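You operate a simulated robot arm through the tools that you are given. There is no shell and no other tool.

You run a simulated robot arm. Do the job below in one go: nothing can be reset, and whatever is moved stays where it is left.

## Task
Put things in order on the top of the far table. At the end: the iron ingot (marked "L39") from the top of the far table stands where the clear glass jar stood; the clear glass jar stands where the clear tall beaker stood; the clear tall beaker from the top of the far table is on the black cover board; the green dropper bottle from the top of the far table is on the grey iron plate (marked "V19"); whatever was shut is shut again. Leave all else as you found it, and nothing knocked over. Set down upright: tall beaker, dropper bottle.

It is judged by the outcome, as a careful person would: the job done as asked, and still so three seconds after it is handed in. It fails if anything else is knocked over, pushed out of place, dropped, spilled or broken. A push-on lid holds only when it is set on centred and level and pressed home; a screw cap is set on level and turned clockwise until tight.

## Robot
A 6-joint arm with a two-finger gripper, fixed in place. Base frame: the origin is at the foot of the arm, x ahead of it, y to its left, z up; the work surface is at about z = 0. Readings come in mm, degrees, newtons and seconds.
With the tool pointing down near the work surface it reaches from about 240 to 620 mm from the base axis. Its first joint turns from -66.0 to 66.0 degrees. Payload 1.37 kg.
The TCP is the grasp point between the finger pads, 22 mm short of the fingertips. In the tool frame z runs along the fingers and y along their closing line. The gripper opens to 92 mm. The gripper's body begins 65 mm behind the TCP.
Orientation is that of the tool frame in the base frame, as [roll, pitch, yaw] about the fixed x, y, z axes, in that order (R = Rz(yaw) Ry(pitch) Rx(roll)). With the fingers straight down and closing along the base's y, the tool's x points along the base's -x, its y along +y and its z along -z.

## Interface
- The arm moves only by the tool step_arm. Its argument "series" is a list of rows, each an object (a shift or turn left out is 0, a gripper value left out holds the last) with "delta_rot": the turn, a rotation vector about the base's x, y, z in units of 90 degrees (1.0 is 90 degrees), a list of three; "slide": the shift along the base's x, y, z in units of 400 mm (1.0 is 400 mm), a list of three; "fingers": the opening, from 0 (shut) to 1 (fully open). In form: [{"delta_rot": [ax, ay, az], "slide": [tx, ty, tz], "fingers": fingers}, ...]. A call has 1 to 20 rows; each row is the pose to reach, as a shift and turn from the pose commanded when the call began. A call with a number of a shift or a turn outside -1 to 1 is refused whole. Each row takes 0.2 s and may step no farther than 50 mm and 8.6 degrees from the row before; otherwise, or with a gripper value out of range, the whole call is refused. A pose out of reach is approached as far as the arm can. The call stops where the force on the tool passes 40 N (or 10 N more than at its start, if that is more) or the arm is blocked; 0.2 s more then pass. Each finger halts on what it meets, pressing with about 21 N; the grip force reading is that of the motor and also rises with nothing between the fingers. The clock runs only during rows and for 0.2 s after the last one: add rows that repeat a pose to give the fingers time. The reply holds the time, the measured pose of the TCP, the force on the tool along the base axes, the opening and the grip force, in the units named above and with some noise, with the torque about the TCP (base axes, N m) and any sound that the robot's microphone picked up.
- Cameras (640 x 400 px; columns grow to the right, rows downward): "scene" is fixed at [45.2, -439.7, 585.4]; the picture's right is [0.70, -0.72, 0.00], its down [-0.41, -0.40, -0.82] and it looks along [0.59, 0.57, -0.57] (base axes); focal length 336 px, centre (320, 200). "wrist" rides on the gripper at [71, 19, -102] in the tool frame; the picture's right is [-0.26, 0.97, 0.00], its down [-0.75, -0.20, -0.62] and it looks along [-0.60, -0.16, 0.78] (tool axes); focal length 280 px, centre (320, 200).
- get_image(camera): a new picture of that camera. It takes no simulated time.
- probe_pixels(camera, pixels): for up to 12 pixels [column, row] of the newest picture of that camera ("zoom" is the newest enlarged one), the place [x, y, z] in the base frame of the surface seen there, good to about 2 mm. It takes no simulated time.
- enlarge(camera, box): a new picture of the part [left, top, right, bottom] of that camera's present view, enlarged. It takes no simulated time.
- job_done(): hands the job in; it is judged then, once.

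Open the gripper and draw the arm clear of the work before you hand the job in, unless the task says otherwise.

The tools are called after "Emit:" by a JSON object that holds its "op" and its "data". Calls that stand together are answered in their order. step_arm: Moves the arm, as the interface text tells. Its arguments: {"type":"object","properties":{"series":{"type":"array","items":{"type":"object","properties":{"delta_rot":{"type":"array","items":{"type":"number"}},"slide":{"type":"array","items":{"type":"number"}},"fingers":{"type":"number"}}}}},"required":["series"]} The other tools are called the same way: get_image (camera) takes a picture; probe_pixels (camera, pixels) gives the place of the surface under pixels of a picture; enlarge (camera, box) takes an enlarged picture of a part of a camera's view; job_done () hands the job in.

At the start:

```text
clock: 0.0
tool_pos: [346.4, 120.2, 367.3]
tcp_rot: [179.9, 0.1, -180.0]
wrist_force: [0.6, -0.5, 0.7]
wrist_torque: [-0.02, 0.0, 0.01]
width: 91.9
grasp_force: 0.1
```

scene: 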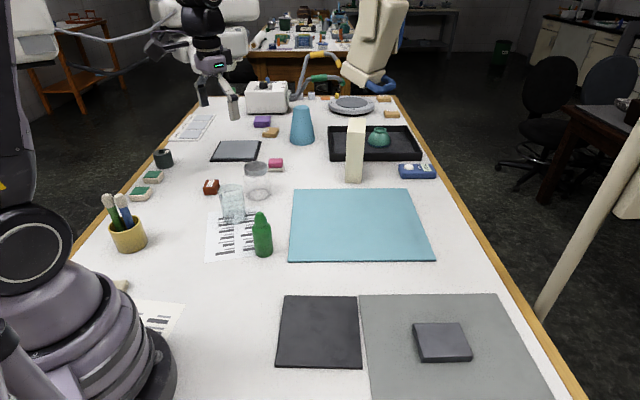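
wrist: 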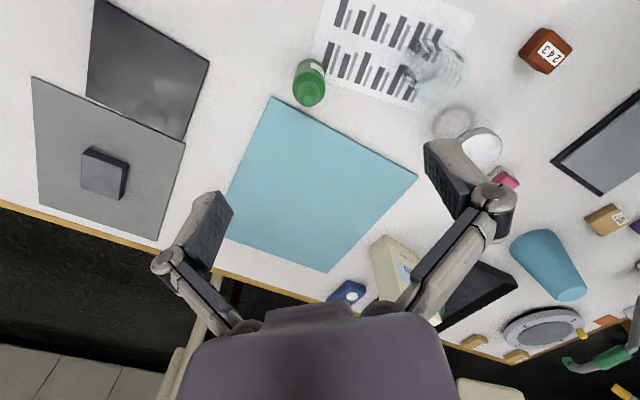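

I start by looking closely at both views to identify the objects and their labels.

Emit:
{"op": "get_image", "data": {"camera": "scene"}}

Emit:
{"op": "enlarge", "data": {"camera": "scene", "box": [80, 140, 300, 280]}}

Emit:
{"op": "enlarge", "data": {"camera": "scene", "box": [220, 80, 460, 220]}}

Emit:
{"op": "enlarge", "data": {"camera": "scene", "box": [260, 270, 580, 400]}}

Emit:
{"op": "enlarge", "data": {"camera": "wrist", "box": [300, 0, 640, 210]}}

```text
taken
```

scene: 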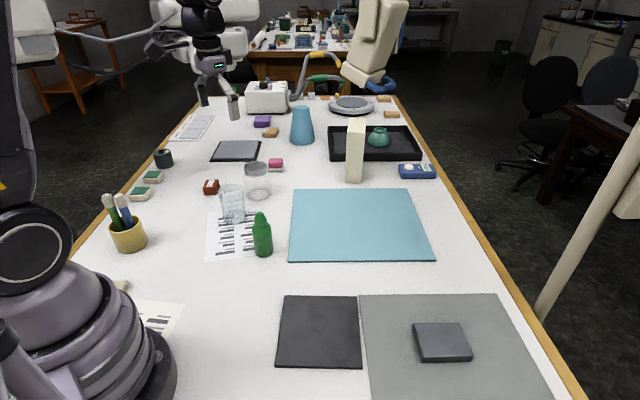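

```text
2.86 times, centred on (190, 210) of scene
```

zoom: 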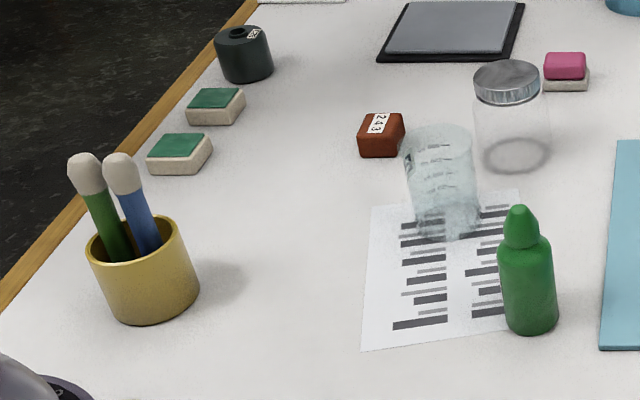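

```text
2.67 times, centred on (340, 150) of scene
```

zoom: 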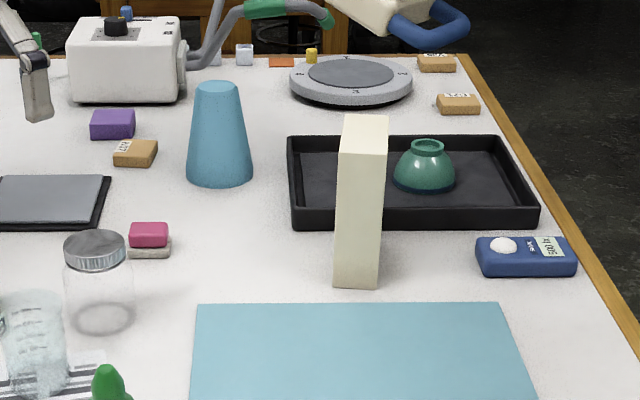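

```text
2.00 times, centred on (420, 335) of scene
```

zoom: 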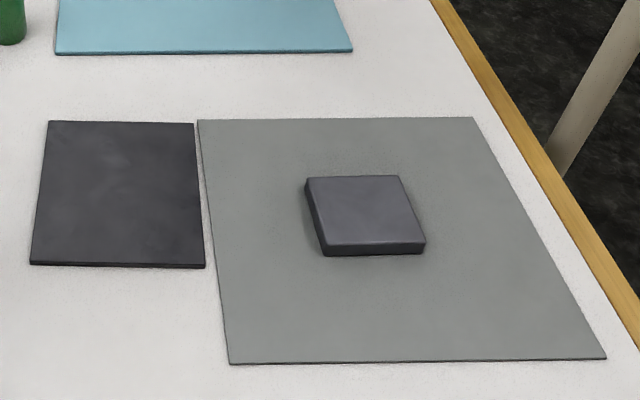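

```text
1.88 times, centred on (470, 105) of wrist
```

zoom: 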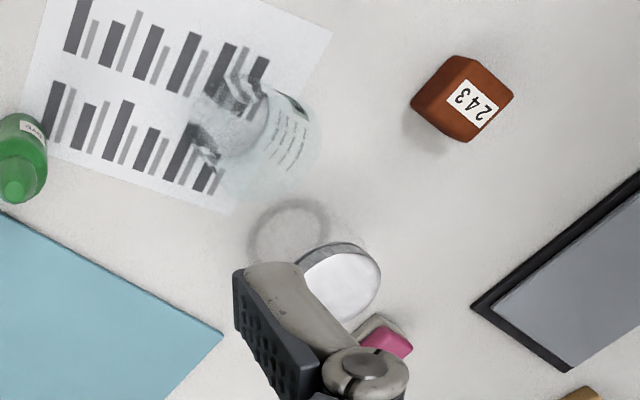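

I look for the markings L39 and V19 on the block at wrist (103,173), the black board, the grey mat and the black-rimmed grey item at wrist (600,150).

Emit:
{"op": "enlarge", "data": {"camera": "wrist", "box": [20, 0, 230, 240]}}

Emit:
{"op": "enlarge", "data": {"camera": "scene", "box": [380, 300, 500, 380]}}

Emit:
{"op": "enlarge", "data": {"camera": "scene", "box": [190, 120, 300, 200]}}

Emit:
{"op": "enlarge", "data": {"camera": "scene", "box": [240, 0, 360, 80]}}

Emit:
{"op": "probe_pixels", "data": {"camera": "scene", "pixels": [[320, 330], [285, 297], [358, 298], [360, 366], [278, 365], [362, 295], [497, 294], [440, 340], [417, 325], [462, 325], [470, 353], [423, 355]]}}

Emit:
{"op": "probe_pixels", "data": {"camera": "scene", "pixels": [[236, 150], [222, 141], [258, 142], [213, 158], [253, 159], [240, 175], [380, 300], [380, 390], [290, 230], [265, 290], [400, 220], [262, 220]]}}

```text
1.67 times, centred on (125, 120) of wrist
```

zoom: 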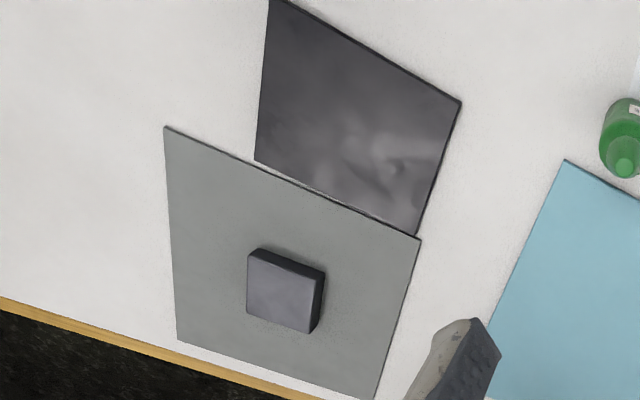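

```text
5.00 times, centred on (440, 340) of scene
```

zoom: 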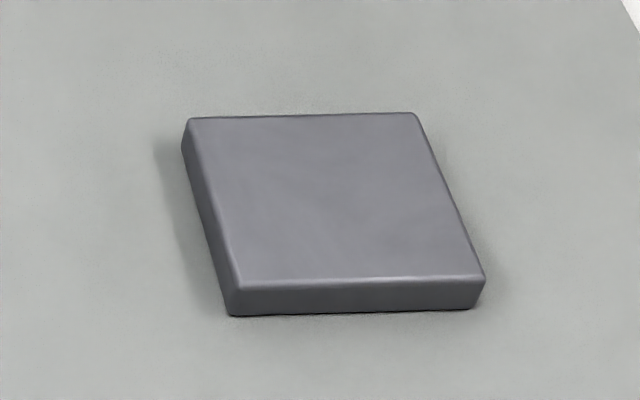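

```text
5.00 times, centred on (245, 160) of scene
```

zoom: 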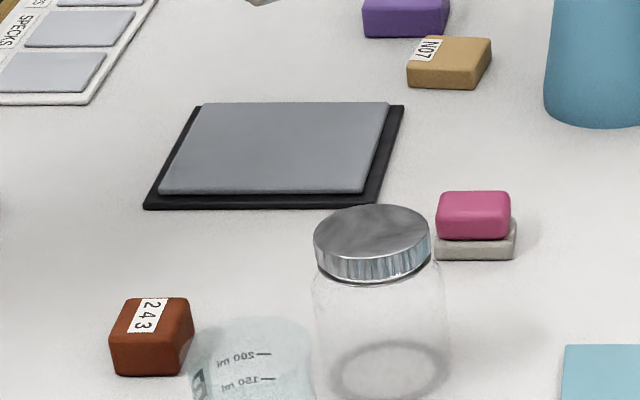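

```text
5.00 times, centred on (300, 40) of scene
```

zoom: 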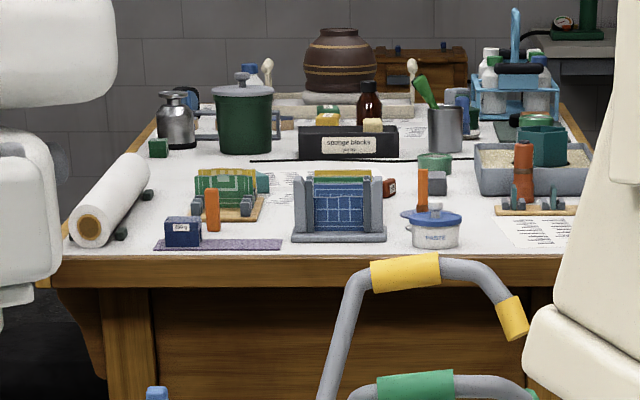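

```text
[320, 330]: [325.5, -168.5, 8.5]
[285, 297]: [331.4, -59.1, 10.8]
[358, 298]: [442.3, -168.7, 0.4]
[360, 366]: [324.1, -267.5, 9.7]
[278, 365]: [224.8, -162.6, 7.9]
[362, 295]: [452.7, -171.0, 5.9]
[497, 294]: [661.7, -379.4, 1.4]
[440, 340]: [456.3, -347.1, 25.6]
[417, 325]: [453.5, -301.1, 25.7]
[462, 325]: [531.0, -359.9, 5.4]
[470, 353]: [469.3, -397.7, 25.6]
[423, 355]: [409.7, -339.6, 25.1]
```

```text
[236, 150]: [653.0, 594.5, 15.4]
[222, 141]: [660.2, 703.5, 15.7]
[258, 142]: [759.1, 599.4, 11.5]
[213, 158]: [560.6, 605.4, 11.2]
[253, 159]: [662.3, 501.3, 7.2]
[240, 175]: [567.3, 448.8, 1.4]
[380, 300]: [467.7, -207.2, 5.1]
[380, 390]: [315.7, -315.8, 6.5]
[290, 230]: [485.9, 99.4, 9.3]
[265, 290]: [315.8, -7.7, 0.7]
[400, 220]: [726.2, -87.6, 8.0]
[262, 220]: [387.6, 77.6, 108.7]
```

No L39 or V19 marking is visible yet, so I inspect the cream tower (wrist 400,265), the blue item (wrist 348,291), and things near the base at scene (120,285).

Emit:
{"op": "enlarge", "data": {"camera": "wrist", "box": [320, 200, 640, 400]}}

Emit:
{"op": "enlarge", "data": {"camera": "scene", "box": [80, 250, 240, 350]}}

Emit:
{"op": "enlarge", "data": {"camera": "scene", "box": [320, 90, 450, 190]}}

Emit:
{"op": "enlarge", "data": {"camera": "scene", "box": [200, 60, 320, 140]}}

Emit:
{"op": "probe_pixels", "data": {"camera": "scene", "pixels": [[355, 125], [355, 178], [417, 170], [300, 130], [211, 187], [276, 163], [125, 240], [122, 286], [160, 315], [140, 194], [153, 176], [164, 158]]}}

Emit:
{"op": "probe_pixels", "data": {"camera": "scene", "pixels": [[256, 165], [257, 185], [256, 198], [232, 190], [232, 215], [262, 216], [263, 235], [263, 252], [228, 250], [215, 258], [290, 195], [427, 255]]}}

```text
2.00 times, centred on (480, 300) of wrist
```

zoom: 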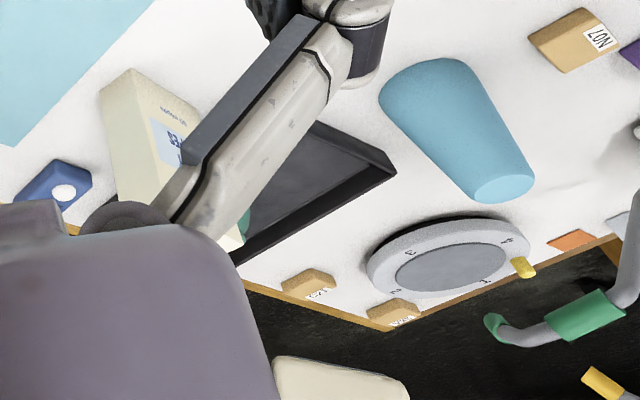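

```text
4.00 times, centred on (160, 300) of scene
```

zoom: 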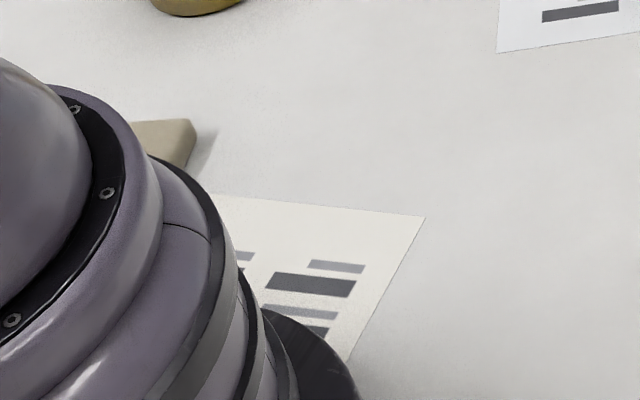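

```text
4.00 times, centred on (385, 140) of scene
```

zoom: 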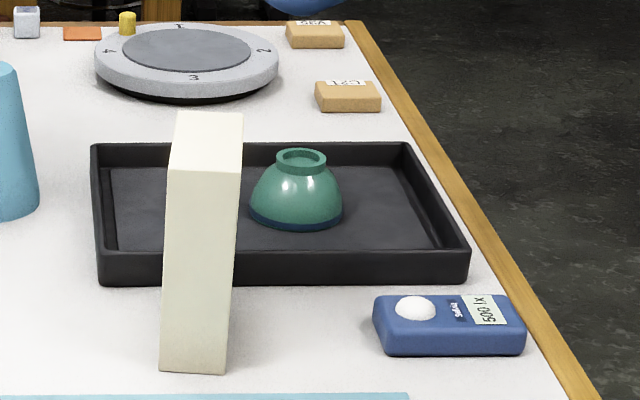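

```text
5.00 times, centred on (260, 100) of scene
```

zoom: 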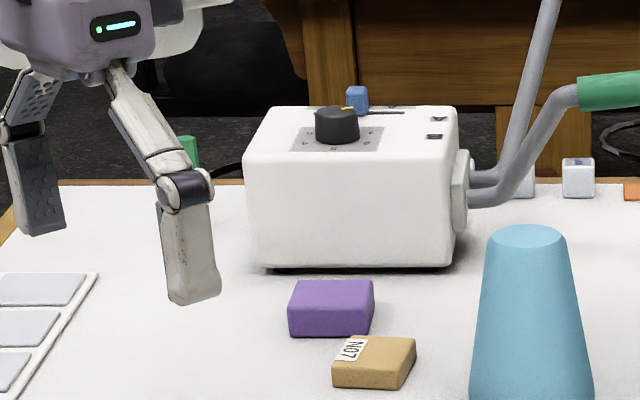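

```text
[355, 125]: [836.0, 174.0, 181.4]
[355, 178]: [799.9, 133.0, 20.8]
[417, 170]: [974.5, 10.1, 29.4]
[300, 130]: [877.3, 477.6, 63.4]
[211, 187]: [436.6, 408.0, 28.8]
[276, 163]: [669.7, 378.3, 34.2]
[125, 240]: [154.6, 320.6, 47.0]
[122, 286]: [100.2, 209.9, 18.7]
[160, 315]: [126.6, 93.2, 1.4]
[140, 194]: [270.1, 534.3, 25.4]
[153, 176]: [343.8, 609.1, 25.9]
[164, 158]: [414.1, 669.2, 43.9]
```

```text
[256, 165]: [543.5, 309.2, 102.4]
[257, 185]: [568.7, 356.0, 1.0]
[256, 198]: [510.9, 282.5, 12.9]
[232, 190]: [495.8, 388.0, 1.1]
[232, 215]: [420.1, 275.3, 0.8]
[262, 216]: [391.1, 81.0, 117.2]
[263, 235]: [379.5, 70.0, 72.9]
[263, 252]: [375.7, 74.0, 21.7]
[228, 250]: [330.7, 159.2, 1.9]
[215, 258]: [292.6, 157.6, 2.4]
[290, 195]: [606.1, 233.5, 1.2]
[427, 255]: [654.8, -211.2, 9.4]
```

The dark block sits at about (461,-350), black board centred near (330,-163), grey mat ~5 mm thick beneath the block. I move the wrist camera over there to look for markings.

Emit:
{"op": "step_arm", "data": {"series": [{"slide": [0.015, -0.115, -0.02]}, {"slide": [0.03, -0.23, -0.04]}, {"slide": [0.045, -0.345, -0.06]}, {"slide": [0.06, -0.46, -0.08]}, {"slide": [0.075, -0.575, -0.1]}, {"slide": [0.09, -0.69, -0.12]}, {"slide": [0.11, -0.805, -0.14]}, {"slide": [0.135, -0.925, -0.1675]}, {"slide": [0.135, -0.925, -0.1675]}]}}

Emit:
{"op": "get_image", "data": {"camera": "wrist"}}

Emit:
{"op": "get_image", "data": {"camera": "scene"}}

```text
refused: row 8 steps farther than a row can; nothing moved
```

```text
taken
```

wrist: 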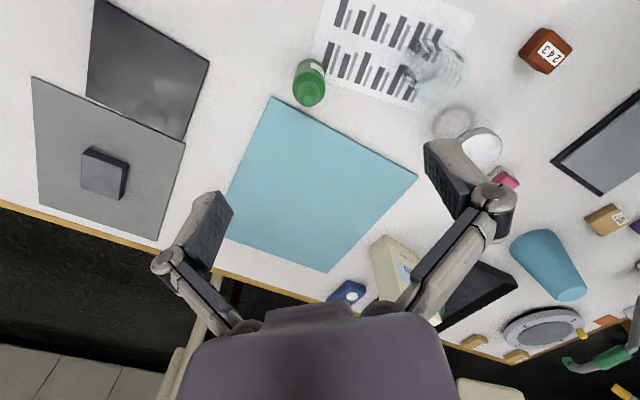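

```text
taken
```

scene: 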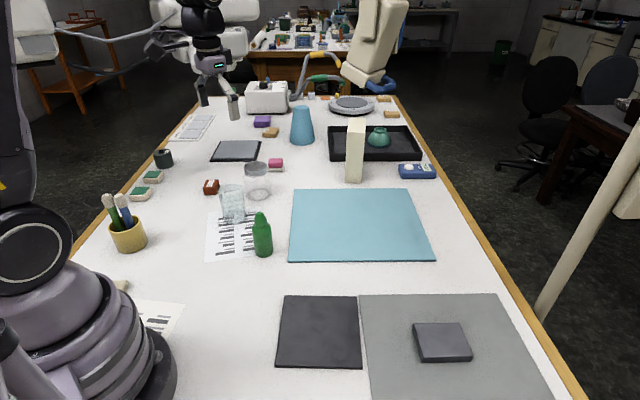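

The last row's step was slightly over 50 mm; I resend with an even spacing over 9 rows.

Emit:
{"op": "step_arm", "data": {"series": [{"slide": [0.015, -0.103, -0.0186]}, {"slide": [0.03, -0.206, -0.0372]}, {"slide": [0.045, -0.308, -0.0558]}, {"slide": [0.06, -0.411, -0.0744]}, {"slide": [0.075, -0.514, -0.093]}, {"slide": [0.09, -0.617, -0.1117]}, {"slide": [0.105, -0.719, -0.1303]}, {"slide": [0.12, -0.822, -0.1489]}, {"slide": [0.135, -0.925, -0.1675]}, {"slide": [0.135, -0.925, -0.1675]}]}}

Emit:
{"op": "get_image", "data": {"camera": "wrist"}}

Emit:
{"op": "get_image", "data": {"camera": "scene"}}

```text
clock: 2.2
tool_pos: [401.1, -253.8, 298.1]
tcp_rot: [-180.0, -0.1, -179.9]
wrist_force: [0.4, -0.2, 0.7]
wrist_torque: [-0.02, -0.01, -0.02]
width: 91.9
grasp_force: 0.1
```

```text
taken
```

wrist: 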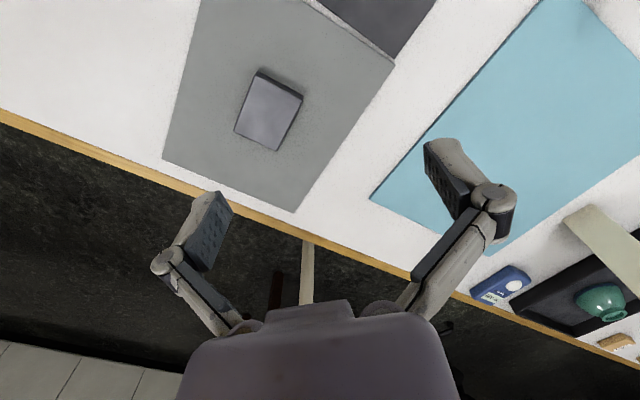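

```text
taken
```

scene: 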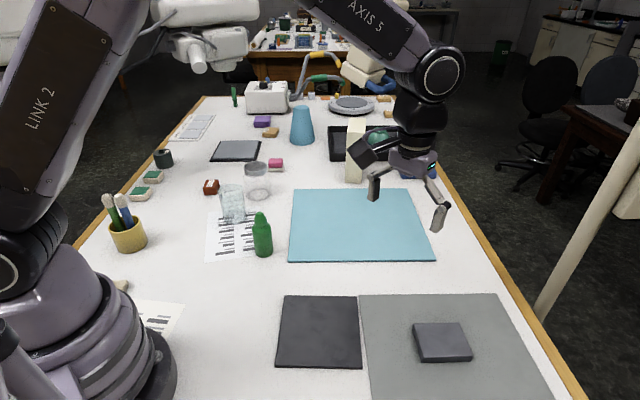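

The block at wrist (268,110) is now closer; I enlarge it and the mat/board to look for marks.

Emit:
{"op": "enlarge", "data": {"camera": "wrist", "box": [210, 50, 340, 160]}}

Emit:
{"op": "enlarge", "data": {"camera": "wrist", "box": [150, 0, 450, 220]}}

Emit:
{"op": "probe_pixels", "data": {"camera": "wrist", "pixels": [[259, 74], [302, 97], [277, 149], [235, 132], [268, 112], [165, 158], [292, 209], [395, 62], [394, 55], [220, 100], [258, 70], [300, 20]]}}

```text
3.64 times, centred on (275, 105) of wrist
```

zoom: 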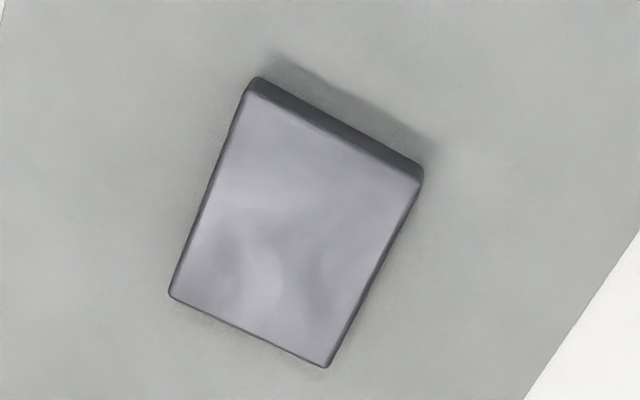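

```text
1.82 times, centred on (300, 110) of wrist
```

zoom: 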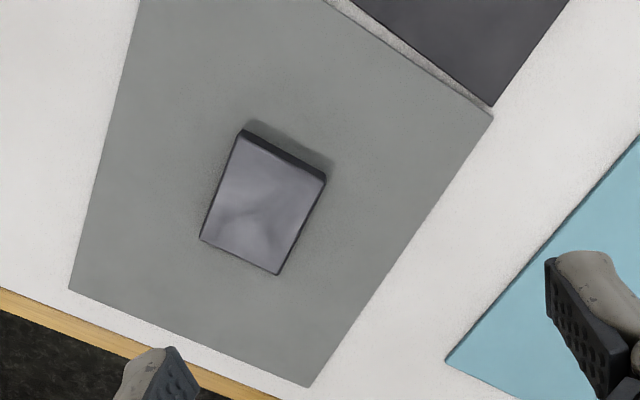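

```text
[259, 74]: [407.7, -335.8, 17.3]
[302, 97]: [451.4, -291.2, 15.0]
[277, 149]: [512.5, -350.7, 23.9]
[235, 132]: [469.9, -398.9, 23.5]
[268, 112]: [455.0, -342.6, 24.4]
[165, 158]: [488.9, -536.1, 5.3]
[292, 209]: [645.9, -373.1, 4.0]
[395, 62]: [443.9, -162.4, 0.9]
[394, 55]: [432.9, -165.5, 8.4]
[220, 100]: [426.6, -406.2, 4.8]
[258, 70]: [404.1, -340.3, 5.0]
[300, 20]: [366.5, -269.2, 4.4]
```

No mark on top or on the visible faces. I turn the wrist around (yaw +135° in two calls) so the camera sees the block's far (+x,-y) face.

Emit:
{"op": "step_arm", "data": {"series": [{"delta_rot": [0, 0, 0.09], "slide": [0.01, -0.02, 0]}, {"delta_rot": [0, 0, 0.18], "slide": [0.02, -0.04, 0]}, {"delta_rot": [0, 0, 0.27], "slide": [0.03, -0.06, 0]}, {"delta_rot": [0, 0, 0.36], "slide": [0.04, -0.08, 0]}, {"delta_rot": [0, 0, 0.45], "slide": [0.05, -0.1, 0]}, {"delta_rot": [0, 0, 0.54], "slide": [0.06, -0.12, 0]}, {"delta_rot": [0, 0, 0.63], "slide": [0.07, -0.14, 0]}, {"delta_rot": [0, 0, 0.72], "slide": [0.08, -0.16, 0]}, {"delta_rot": [0, 0, 0.81], "slide": [0.09, -0.18, 0]}, {"delta_rot": [0, 0, 0.9], "slide": [0.1, -0.2, 0]}, {"delta_rot": [0, 0, 0.9], "slide": [0.1, -0.2, 0]}]}}

Emit:
{"op": "get_image", "data": {"camera": "wrist"}}

```text
clock: 4.6
tool_pos: [441.4, -330.7, 300.9]
tcp_rot: [180.0, 0.0, -98.9]
wrist_force: [-0.7, -0.5, 0.3]
wrist_torque: [-0.01, 0.0, -0.01]
width: 91.9
grasp_force: 0.0
```

```text
taken
```

wrist: 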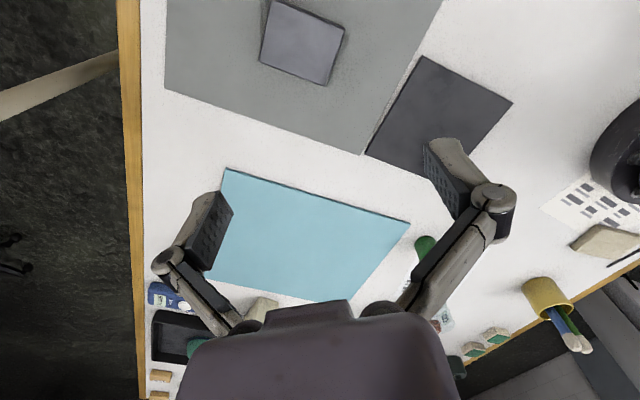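

The wrist turns freely; I finish the yaw turn (another 54°).

Emit:
{"op": "step_arm", "data": {"series": [{"delta_rot": [0, 0, 0.09]}, {"delta_rot": [0, 0, 0.18]}, {"delta_rot": [0, 0, 0.27]}, {"delta_rot": [0, 0, 0.36]}, {"delta_rot": [0, 0, 0.45]}, {"delta_rot": [0, 0, 0.54]}, {"delta_rot": [0, 0, 0.6]}, {"delta_rot": [0, 0, 0.6]}]}}

Emit:
{"op": "step_arm", "data": {"series": [{"delta_rot": [0.06, 0.06, 0], "slide": [0.01, -0.01, -0.05]}, {"delta_rot": [0.12, 0.12, 0], "slide": [0.02, -0.02, -0.1]}, {"delta_rot": [0.18, 0.18, 0], "slide": [0.03, -0.03, -0.15]}, {"delta_rot": [0.24, 0.24, 0], "slide": [0.03, -0.03, -0.2]}, {"delta_rot": [0.24, 0.24, 0], "slide": [0.03, -0.03, -0.25]}, {"delta_rot": [0.24, 0.24, 0], "slide": [0.03, -0.03, -0.25]}]}}

Emit:
{"op": "get_image", "data": {"camera": "wrist"}}

Emit:
{"op": "get_image", "data": {"camera": "scene"}}

```text
clock: 6.4
tool_pos: [441.3, -331.2, 300.6]
tcp_rot: [-180.0, 0.0, -44.9]
wrist_force: [0.2, -0.2, -0.7]
wrist_torque: [0.0, -0.01, 0.03]
width: 92.4
grasp_force: 0.1
```

```text
clock: 7.8
tool_pos: [434.0, -328.6, 202.9]
tcp_rot: [179.9, 30.7, -45.1]
wrist_force: [0.1, -0.2, 0.2]
wrist_torque: [-0.02, -0.01, 0.03]
width: 92.0
grasp_force: 0.0
out of reach, approached as far as the arm can: row 3, 4, 5, 6
```

```text
taken
```

wrist: 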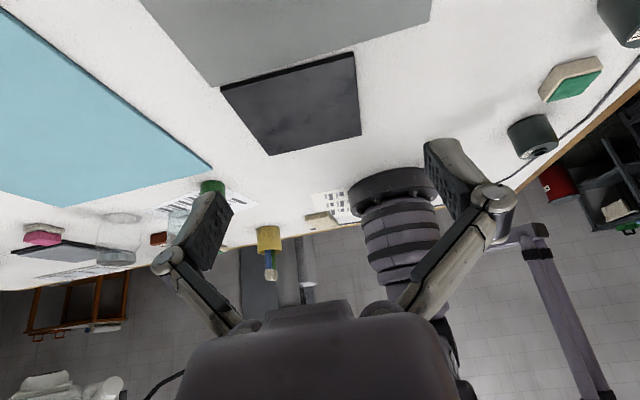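

```text
taken
```

scene: 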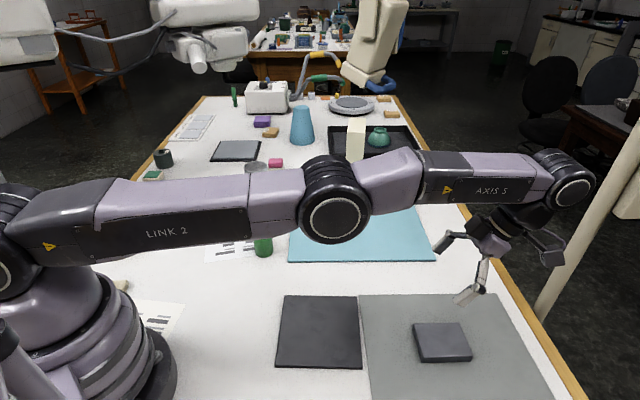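

The block is just above the frame. I lower the tilted hand toward the table (still above the block's top at z=25) to bring the hidden face into view.

Emit:
{"op": "step_arm", "data": {"series": [{"slide": [-0.03, 0.02, -0.06]}, {"slide": [-0.03, 0.02, -0.14]}, {"slide": [-0.03, 0.02, -0.22]}, {"slide": [-0.03, 0.02, -0.27]}, {"slide": [-0.03, 0.02, -0.27]}]}}

Emit:
{"op": "get_image", "data": {"camera": "wrist"}}

Emit:
{"op": "get_image", "data": {"camera": "scene"}}

```text
clock: 9.0
tool_pos: [432.4, -315.2, 93.9]
tcp_rot: [179.7, 30.6, -45.5]
wrist_force: [1.1, -0.2, -0.2]
wrist_torque: [0.0, -0.01, 0.01]
width: 91.9
grasp_force: 0.2
out of reach, approached as far as the arm can: row 1, 2, 3, 4, 5
```

```text
taken
```

wrist: 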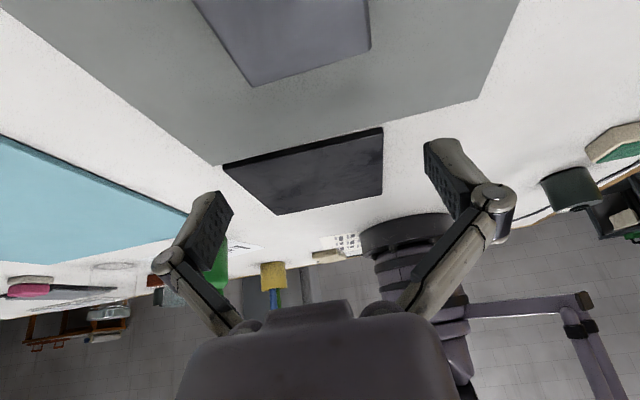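

```text
taken
```

scene: 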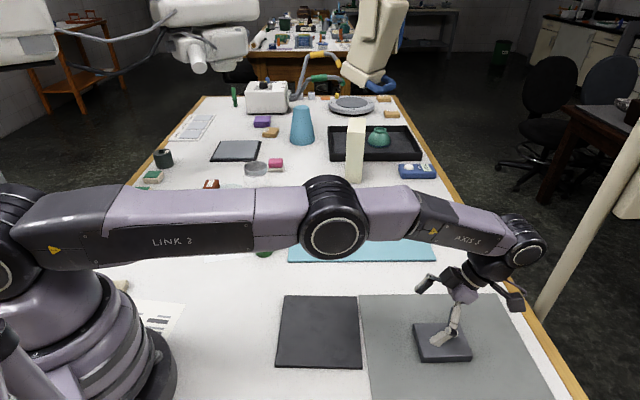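

The face is still out of frame because of reach. I reduce the tilt to ~5° and shift outward so that the camera sits beyond the block's far edge.

Emit:
{"op": "step_arm", "data": {"series": [{"delta_rot": [-0.05, -0.05, 0], "slide": [0.0, 0.0, 0.0]}, {"delta_rot": [-0.1, -0.1, 0], "slide": [0.01, -0.01, 0.0]}, {"delta_rot": [-0.15, -0.15, 0], "slide": [0.03, -0.03, 0.0]}, {"delta_rot": [-0.2, -0.2, 0], "slide": [0.059, -0.058, 0.0]}, {"delta_rot": [-0.2, -0.2, 0], "slide": [0.059, -0.058, -0.03]}, {"delta_rot": [-0.2, -0.2, 0], "slide": [0.059, -0.058, -0.03]}]}}

Emit:
{"op": "get_image", "data": {"camera": "wrist"}}

```text
clock: 10.4
tool_pos: [457.5, -339.3, 81.4]
tcp_rot: [-180.0, 5.0, -45.0]
wrist_force: [-0.6, -0.2, -0.6]
wrist_torque: [0.02, -0.01, 0.04]
width: 92.0
grasp_force: 0.1
```

```text
taken
```

wrist: 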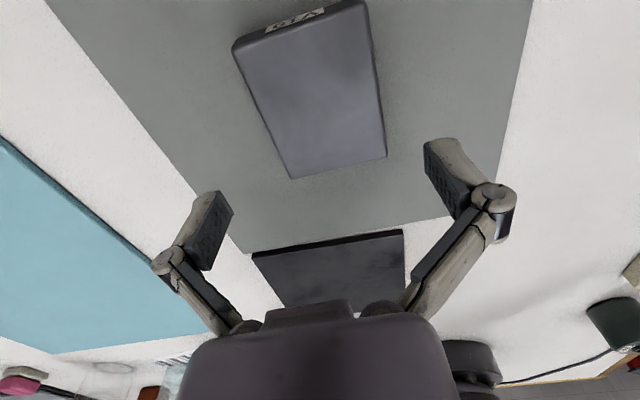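

A label shows on the block's far edge at (293,18), reading inverted; I enlarge it.

Emit:
{"op": "enlarge", "data": {"camera": "wrist", "box": [225, 0, 385, 100]}}

```text
4.00 times, centred on (305, 50) of wrist
```

zoom: 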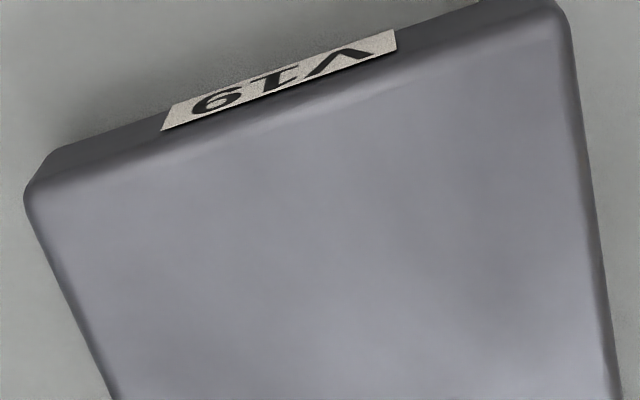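

The block is in fact the grey iron plate V19, so the ingot L39 must be another object. I probe the things visible at the lower right (dark cylinder (612,320), tan item (635,268)) and then go look elsewhere.

Emit:
{"op": "probe_pixels", "data": {"camera": "wrist", "pixels": [[612, 320], [635, 268], [600, 300], [330, 270], [150, 395], [110, 368], [20, 385], [400, 235], [255, 255], [560, 375]]}}

Emit:
{"op": "step_arm", "data": {"series": [{"slide": [0, 0, 0.1]}, {"slide": [-0.03, 0.03, 0.2]}, {"slide": [-0.05, 0.05, 0.3]}, {"slide": [-0.07, 0.07, 0.4]}, {"slide": [-0.09, 0.09, 0.5]}, {"delta_rot": [-0.025, -0.025, 0], "slide": [-0.1, 0.1, 0.6]}, {"delta_rot": [-0.04, -0.04, 0], "slide": [-0.12, 0.12, 0.65]}, {"delta_rot": [-0.04, -0.04, 0], "slide": [-0.12, 0.12, 0.65]}]}}

Emit:
{"op": "get_image", "data": {"camera": "wrist"}}

```text
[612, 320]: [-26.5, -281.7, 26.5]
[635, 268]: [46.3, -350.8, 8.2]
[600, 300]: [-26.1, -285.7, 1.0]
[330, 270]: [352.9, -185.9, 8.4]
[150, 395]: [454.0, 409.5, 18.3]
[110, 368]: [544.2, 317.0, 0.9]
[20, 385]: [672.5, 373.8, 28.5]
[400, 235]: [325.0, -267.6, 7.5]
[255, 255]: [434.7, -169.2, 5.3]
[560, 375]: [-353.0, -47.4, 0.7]
```

```text
clock: 12.2
tool_pos: [410.0, -288.6, 344.3]
tcp_rot: [-180.0, 0.0, -45.0]
wrist_force: [0.6, -0.8, 0.5]
wrist_torque: [0.02, 0.01, 0.0]
width: 91.6
grasp_force: 0.1
```

```text
taken
```

wrist: 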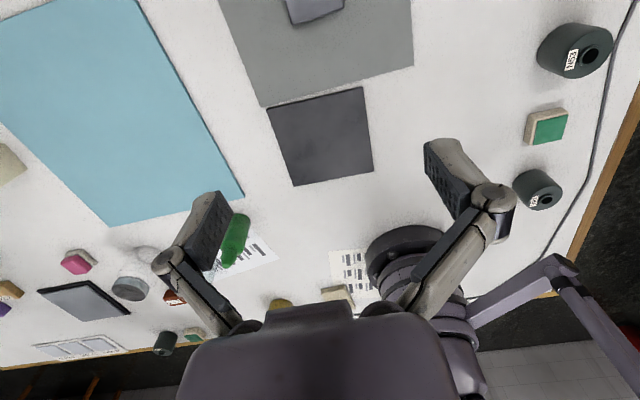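

A second dark ring-shaped piece with a label shows at (575,50), another at (537,190). I enlarge and probe those.

Emit:
{"op": "enlarge", "data": {"camera": "wrist", "box": [500, 0, 640, 100]}}

Emit:
{"op": "enlarge", "data": {"camera": "wrist", "box": [490, 100, 630, 220]}}

Emit:
{"op": "enlarge", "data": {"camera": "wrist", "box": [0, 180, 270, 370]}}

Emit:
{"op": "probe_pixels", "data": {"camera": "wrist", "pixels": [[575, 50], [549, 130], [537, 188], [163, 342], [340, 295], [280, 303], [175, 297]]}}

```text
4.00 times, centred on (570, 50) of wrist
```

zoom: 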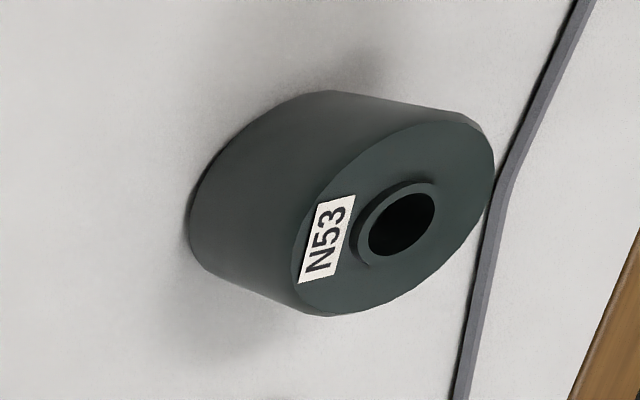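

```text
3.33 times, centred on (560, 160) of wrist
```

zoom: 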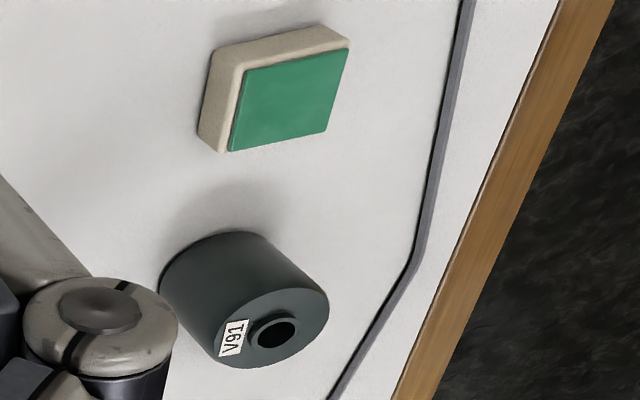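

```text
2.11 times, centred on (135, 275) of wrist
```

zoom: 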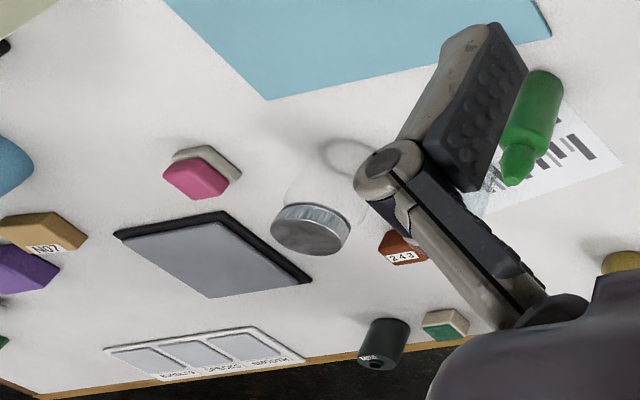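

```text
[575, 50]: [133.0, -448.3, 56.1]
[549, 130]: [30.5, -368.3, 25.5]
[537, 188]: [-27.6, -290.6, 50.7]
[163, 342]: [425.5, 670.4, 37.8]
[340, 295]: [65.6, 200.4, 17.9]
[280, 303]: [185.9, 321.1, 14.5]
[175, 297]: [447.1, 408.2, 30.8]
```

Labels found so far: N53, V61, N07, 243, V19 – no L39. I move the arm over to the left side to inspect the brown block (marked 243 on top), beaker, jar and surroundings more closely.

Emit:
{"op": "step_arm", "data": {"series": [{"delta_rot": [0, 0, -0.09], "slide": [0, 0.11, 0.01]}, {"delta_rot": [0, 0, -0.18], "slide": [-0.01, 0.22, 0.01]}, {"delta_rot": [0, 0, -0.27], "slide": [-0.02, 0.33, 0.01]}, {"delta_rot": [0, 0, -0.36], "slide": [-0.03, 0.44, 0.01]}, {"delta_rot": [0, 0, -0.45], "slide": [-0.04, 0.55, 0.01]}, {"delta_rot": [0, 0, -0.54], "slide": [-0.05, 0.66, 0.01]}, {"delta_rot": [0, 0, -0.63], "slide": [-0.06, 0.77, 0.01]}, {"delta_rot": [0, 0, -0.72], "slide": [-0.07, 0.88, 0.01]}, {"delta_rot": [0, 0, -0.8], "slide": [-0.08, 0.98, 0.01]}, {"delta_rot": [0, 0, -0.8], "slide": [-0.08, 0.98, 0.01]}]}}

Emit:
{"op": "get_image", "data": {"camera": "wrist"}}

Emit:
{"op": "get_image", "data": {"camera": "scene"}}

```text
clock: 14.4
tool_pos: [379.4, 102.4, 346.8]
tcp_rot: [-179.9, 0.0, -117.1]
wrist_force: [0.5, -1.3, -0.5]
wrist_torque: [0.01, -0.04, 0.0]
width: 92.1
grasp_force: 0.1
```

```text
taken
```

wrist: 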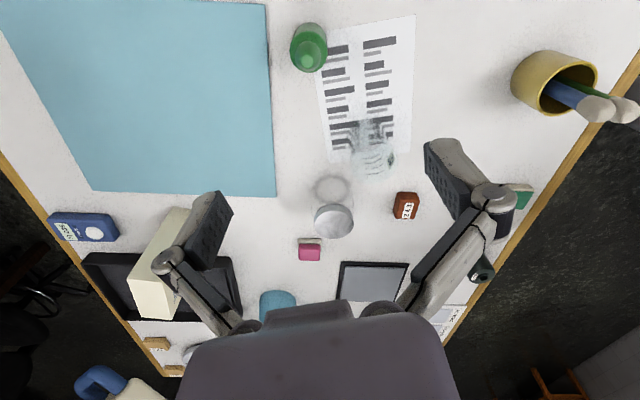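

```text
taken
```

scene: 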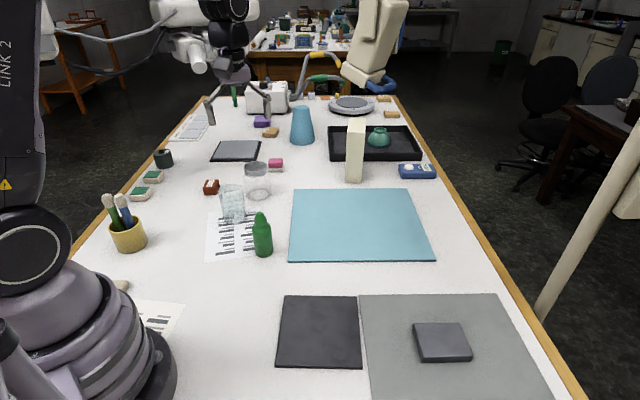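

I enlarge the brown block at wrist (405,206) and beaker/jar region.

Emit:
{"op": "enlarge", "data": {"camera": "wrist", "box": [370, 180, 440, 230]}}

Emit:
{"op": "enlarge", "data": {"camera": "wrist", "box": [280, 0, 440, 250]}}

Emit:
{"op": "probe_pixels", "data": {"camera": "wrist", "pixels": [[405, 206], [334, 222], [308, 252], [332, 187], [309, 60], [372, 290], [375, 150], [382, 165], [322, 48], [415, 18], [405, 160], [335, 175]]}}

```text
8.00 times, centred on (405, 205) of wrist
```

zoom: 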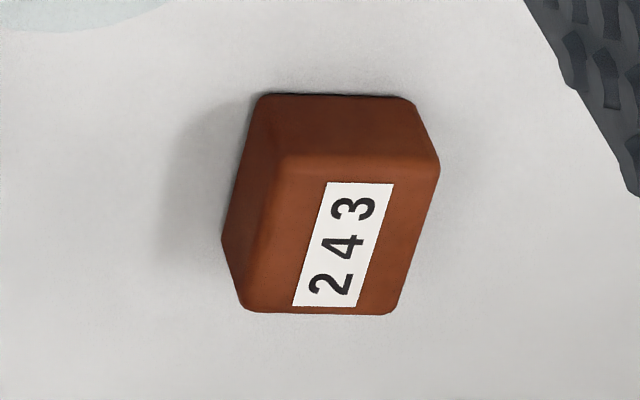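

```text
1.60 times, centred on (360, 125) of wrist
```

zoom: 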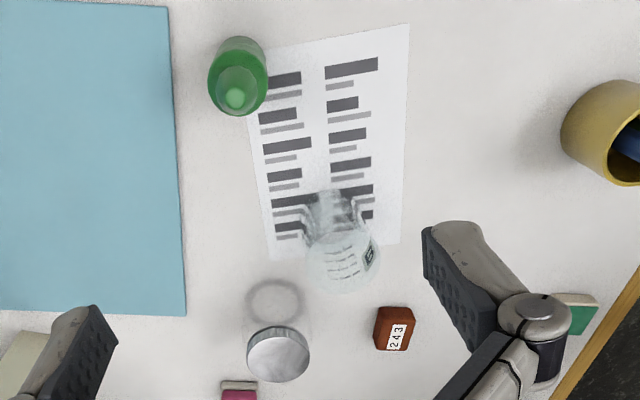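

```text
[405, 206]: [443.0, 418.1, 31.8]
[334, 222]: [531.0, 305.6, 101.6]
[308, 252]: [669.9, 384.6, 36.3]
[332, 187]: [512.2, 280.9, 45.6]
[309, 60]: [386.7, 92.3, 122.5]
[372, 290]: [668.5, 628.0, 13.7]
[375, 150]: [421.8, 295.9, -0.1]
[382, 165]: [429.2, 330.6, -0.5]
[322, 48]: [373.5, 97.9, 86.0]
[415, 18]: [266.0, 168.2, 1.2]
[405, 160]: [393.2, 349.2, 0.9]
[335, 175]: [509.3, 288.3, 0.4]
```

No L39 on that block. I zoom in on the far tan blocks and other distant labels for completeness.

Emit:
{"op": "enlarge", "data": {"camera": "scene", "box": [365, 85, 415, 125]}}

Emit:
{"op": "enlarge", "data": {"camera": "scene", "box": [225, 105, 295, 150]}}

Emit:
{"op": "enlarge", "data": {"camera": "scene", "box": [160, 100, 230, 150]}}

Emit:
{"op": "enlarge", "data": {"camera": "scene", "box": [120, 145, 190, 205]}}

Emit:
{"op": "enlarge", "data": {"camera": "scene", "box": [320, 85, 390, 130]}}

Emit:
{"op": "enlarge", "data": {"camera": "scene", "box": [205, 160, 295, 225]}}

```text
10.00 times, centred on (390, 105) of scene
```

zoom: 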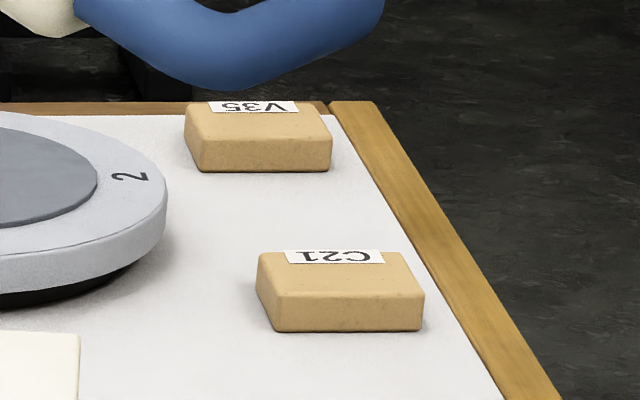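

```text
8.89 times, centred on (260, 128) of scene
```

zoom: 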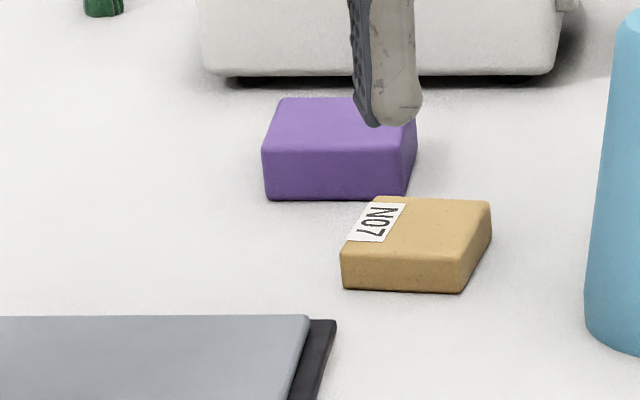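

```text
8.00 times, centred on (195, 125) of scene
```

zoom: 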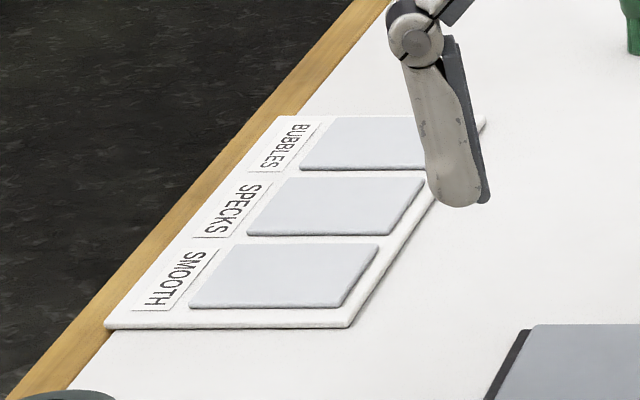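

```text
6.67 times, centred on (155, 175) of scene
```

zoom: 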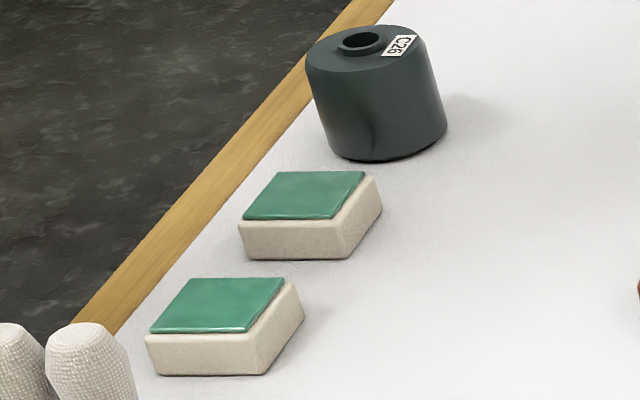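

```text
8.89 times, centred on (355, 108) of scene
```

zoom: 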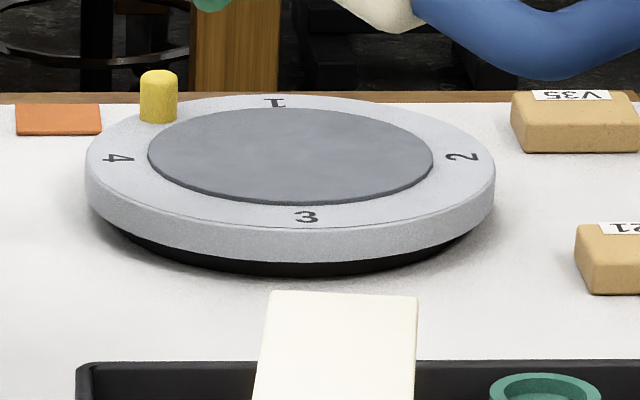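

```text
6.15 times, centred on (250, 192) of scene
```

zoom: 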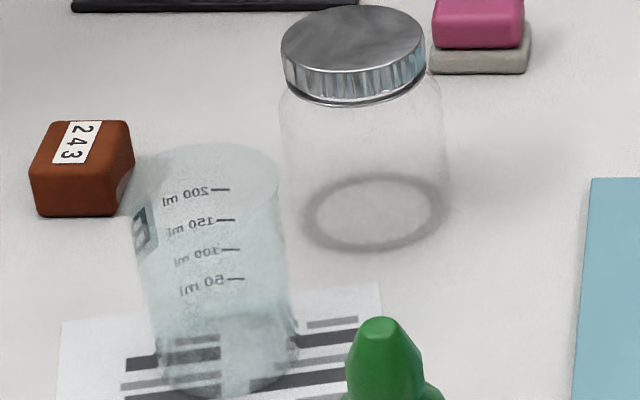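

Nothing marked L39 in the seen area, but neither camera has yet covered the near-right corner around (200–420, -400…-570). I move the wrist camera there.

Emit:
{"op": "step_arm", "data": {"series": [{"delta_rot": [0, 0, -0.07], "slide": [-0.02, -0.1, 0]}, {"delta_rot": [0, 0, -0.14], "slide": [-0.04, -0.2, 0]}, {"delta_rot": [0, 0, -0.21], "slide": [-0.06, -0.3, 0]}, {"delta_rot": [0, 0, -0.28], "slide": [-0.08, -0.4, 0]}, {"delta_rot": [0, 0, -0.35], "slide": [-0.1, -0.5, 0]}, {"delta_rot": [0, 0, -0.42], "slide": [-0.12, -0.6, 0]}, {"delta_rot": [0, 0, -0.49], "slide": [-0.14, -0.7, 0]}, {"delta_rot": [0, 0, -0.56], "slide": [-0.16, -0.8, 0]}, {"delta_rot": [0, 0, -0.63], "slide": [-0.18, -0.9, 0]}, {"delta_rot": [0, 0, -0.7], "slide": [-0.2, -1.0, 0]}, {"delta_rot": [0, 0, -0.7], "slide": [-0.2, -1.0, 0]}]}}

Emit:
{"op": "get_image", "data": {"camera": "wrist"}}

```text
clock: 16.8
tool_pos: [300.9, -298.5, 346.9]
tcp_rot: [180.0, 0.0, 179.9]
wrist_force: [0.3, 0.2, 0.1]
wrist_torque: [0.01, -0.01, 0.01]
width: 92.1
grasp_force: 0.0
```

```text
taken
```

wrist: 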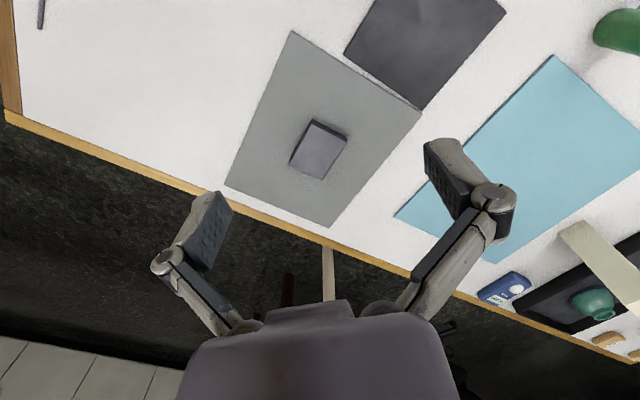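

That corner is empty (only a cable at (40,15)). I now take a close look at the black board, in case something is under or beside it.

Emit:
{"op": "step_arm", "data": {"series": [{"slide": [-0.025, 0.068, -0.07]}, {"slide": [-0.05, 0.135, -0.14]}, {"slide": [-0.076, 0.203, -0.21]}, {"slide": [-0.102, 0.27, -0.28]}, {"slide": [-0.127, 0.338, -0.36]}, {"slide": [-0.127, 0.338, -0.36]}]}}

Emit:
{"op": "get_image", "data": {"camera": "wrist"}}

Emit:
{"op": "enlarge", "data": {"camera": "wrist", "box": [180, 20, 500, 260]}}

```text
clock: 18.2
tool_pos: [246.5, -163.8, 204.5]
tcp_rot: [-179.9, 0.0, 179.9]
wrist_force: [-0.5, -0.4, 0.6]
wrist_torque: [0.03, -0.02, -0.02]
width: 92.2
grasp_force: 0.0
```

```text
taken
```

wrist: 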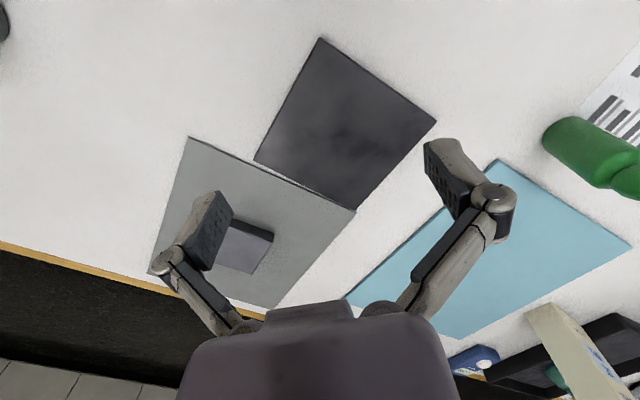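

```text
1.67 times, centred on (340, 140) of wrist
```

zoom: 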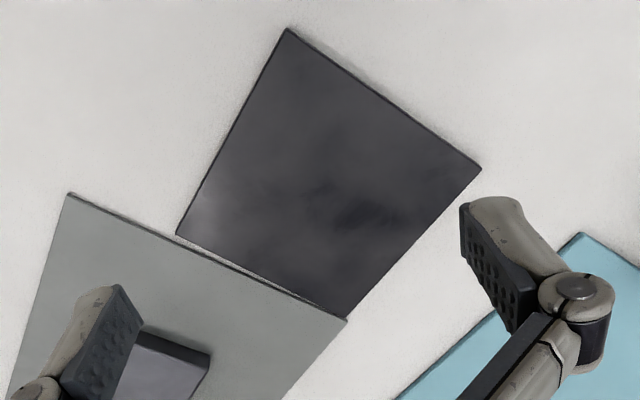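

The board is plain. I probe its corners for the placement, then go and look at the brown block and the left side from the outer side.

Emit:
{"op": "probe_pixels", "data": {"camera": "zoom", "pixels": [[288, 34], [475, 170], [345, 316], [182, 232], [330, 170], [310, 100], [72, 198], [250, 20], [500, 100]]}}

Emit:
{"op": "step_arm", "data": {"series": [{"slide": [0.0, 0.05, 0.1]}, {"slide": [0.01, 0.12, 0.2]}, {"slide": [0.02, 0.22, 0.27]}, {"slide": [0.03, 0.33, 0.35]}, {"slide": [0.04, 0.44, 0.37]}, {"slide": [0.05, 0.55, 0.37]}, {"slide": [0.06, 0.66, 0.37]}, {"slide": [0.07, 0.77, 0.37]}, {"slide": [0.08, 0.88, 0.37]}, {"slide": [0.09, 0.99, 0.37]}, {"slide": [0.09, 0.99, 0.37]}]}}

Emit:
{"op": "get_image", "data": {"camera": "wrist"}}

```text
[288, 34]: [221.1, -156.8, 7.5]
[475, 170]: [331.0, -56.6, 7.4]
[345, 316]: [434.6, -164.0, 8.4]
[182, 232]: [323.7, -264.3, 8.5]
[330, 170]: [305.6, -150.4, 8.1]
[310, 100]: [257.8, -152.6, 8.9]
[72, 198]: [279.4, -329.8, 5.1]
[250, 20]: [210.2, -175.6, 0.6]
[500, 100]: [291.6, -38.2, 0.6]
```

```text
refused: row 4 steps farther than a row can; nothing moved
```

```text
taken
```

wrist: 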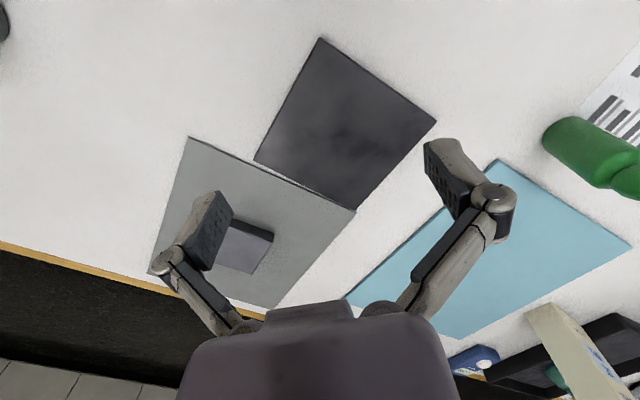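

Board centre is about (328,-160) with top at z≈8.4. I resend the move with smaller steps.

Emit:
{"op": "step_arm", "data": {"series": [{"slide": [0.0, 0.05, 0.1]}, {"slide": [0.01, 0.12, 0.2]}, {"slide": [0.02, 0.21, 0.27]}, {"slide": [0.03, 0.31, 0.33]}, {"slide": [0.04, 0.42, 0.37]}, {"slide": [0.05, 0.53, 0.37]}, {"slide": [0.06, 0.64, 0.37]}, {"slide": [0.07, 0.75, 0.37]}, {"slide": [0.08, 0.87, 0.37]}, {"slide": [0.09, 0.98, 0.37]}, {"slide": [0.09, 0.98, 0.37]}]}}

Emit:
{"op": "get_image", "data": {"camera": "wrist"}}

```text
clock: 20.6
tool_pos: [282.9, 228.7, 347.4]
tcp_rot: [180.0, 0.0, 180.0]
wrist_force: [0.4, -0.5, 0.5]
wrist_torque: [0.02, -0.02, 0.0]
width: 92.1
grasp_force: 0.0
```

```text
taken
```

wrist: 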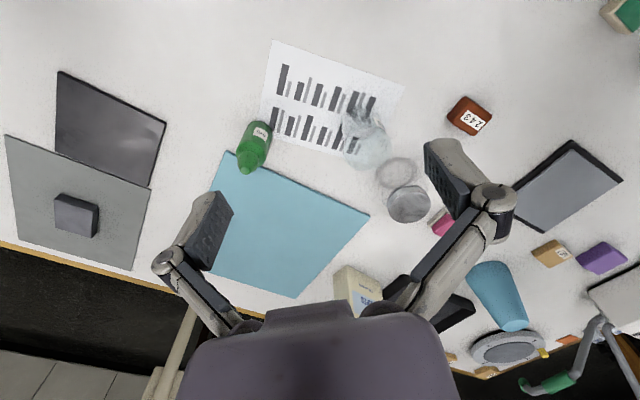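

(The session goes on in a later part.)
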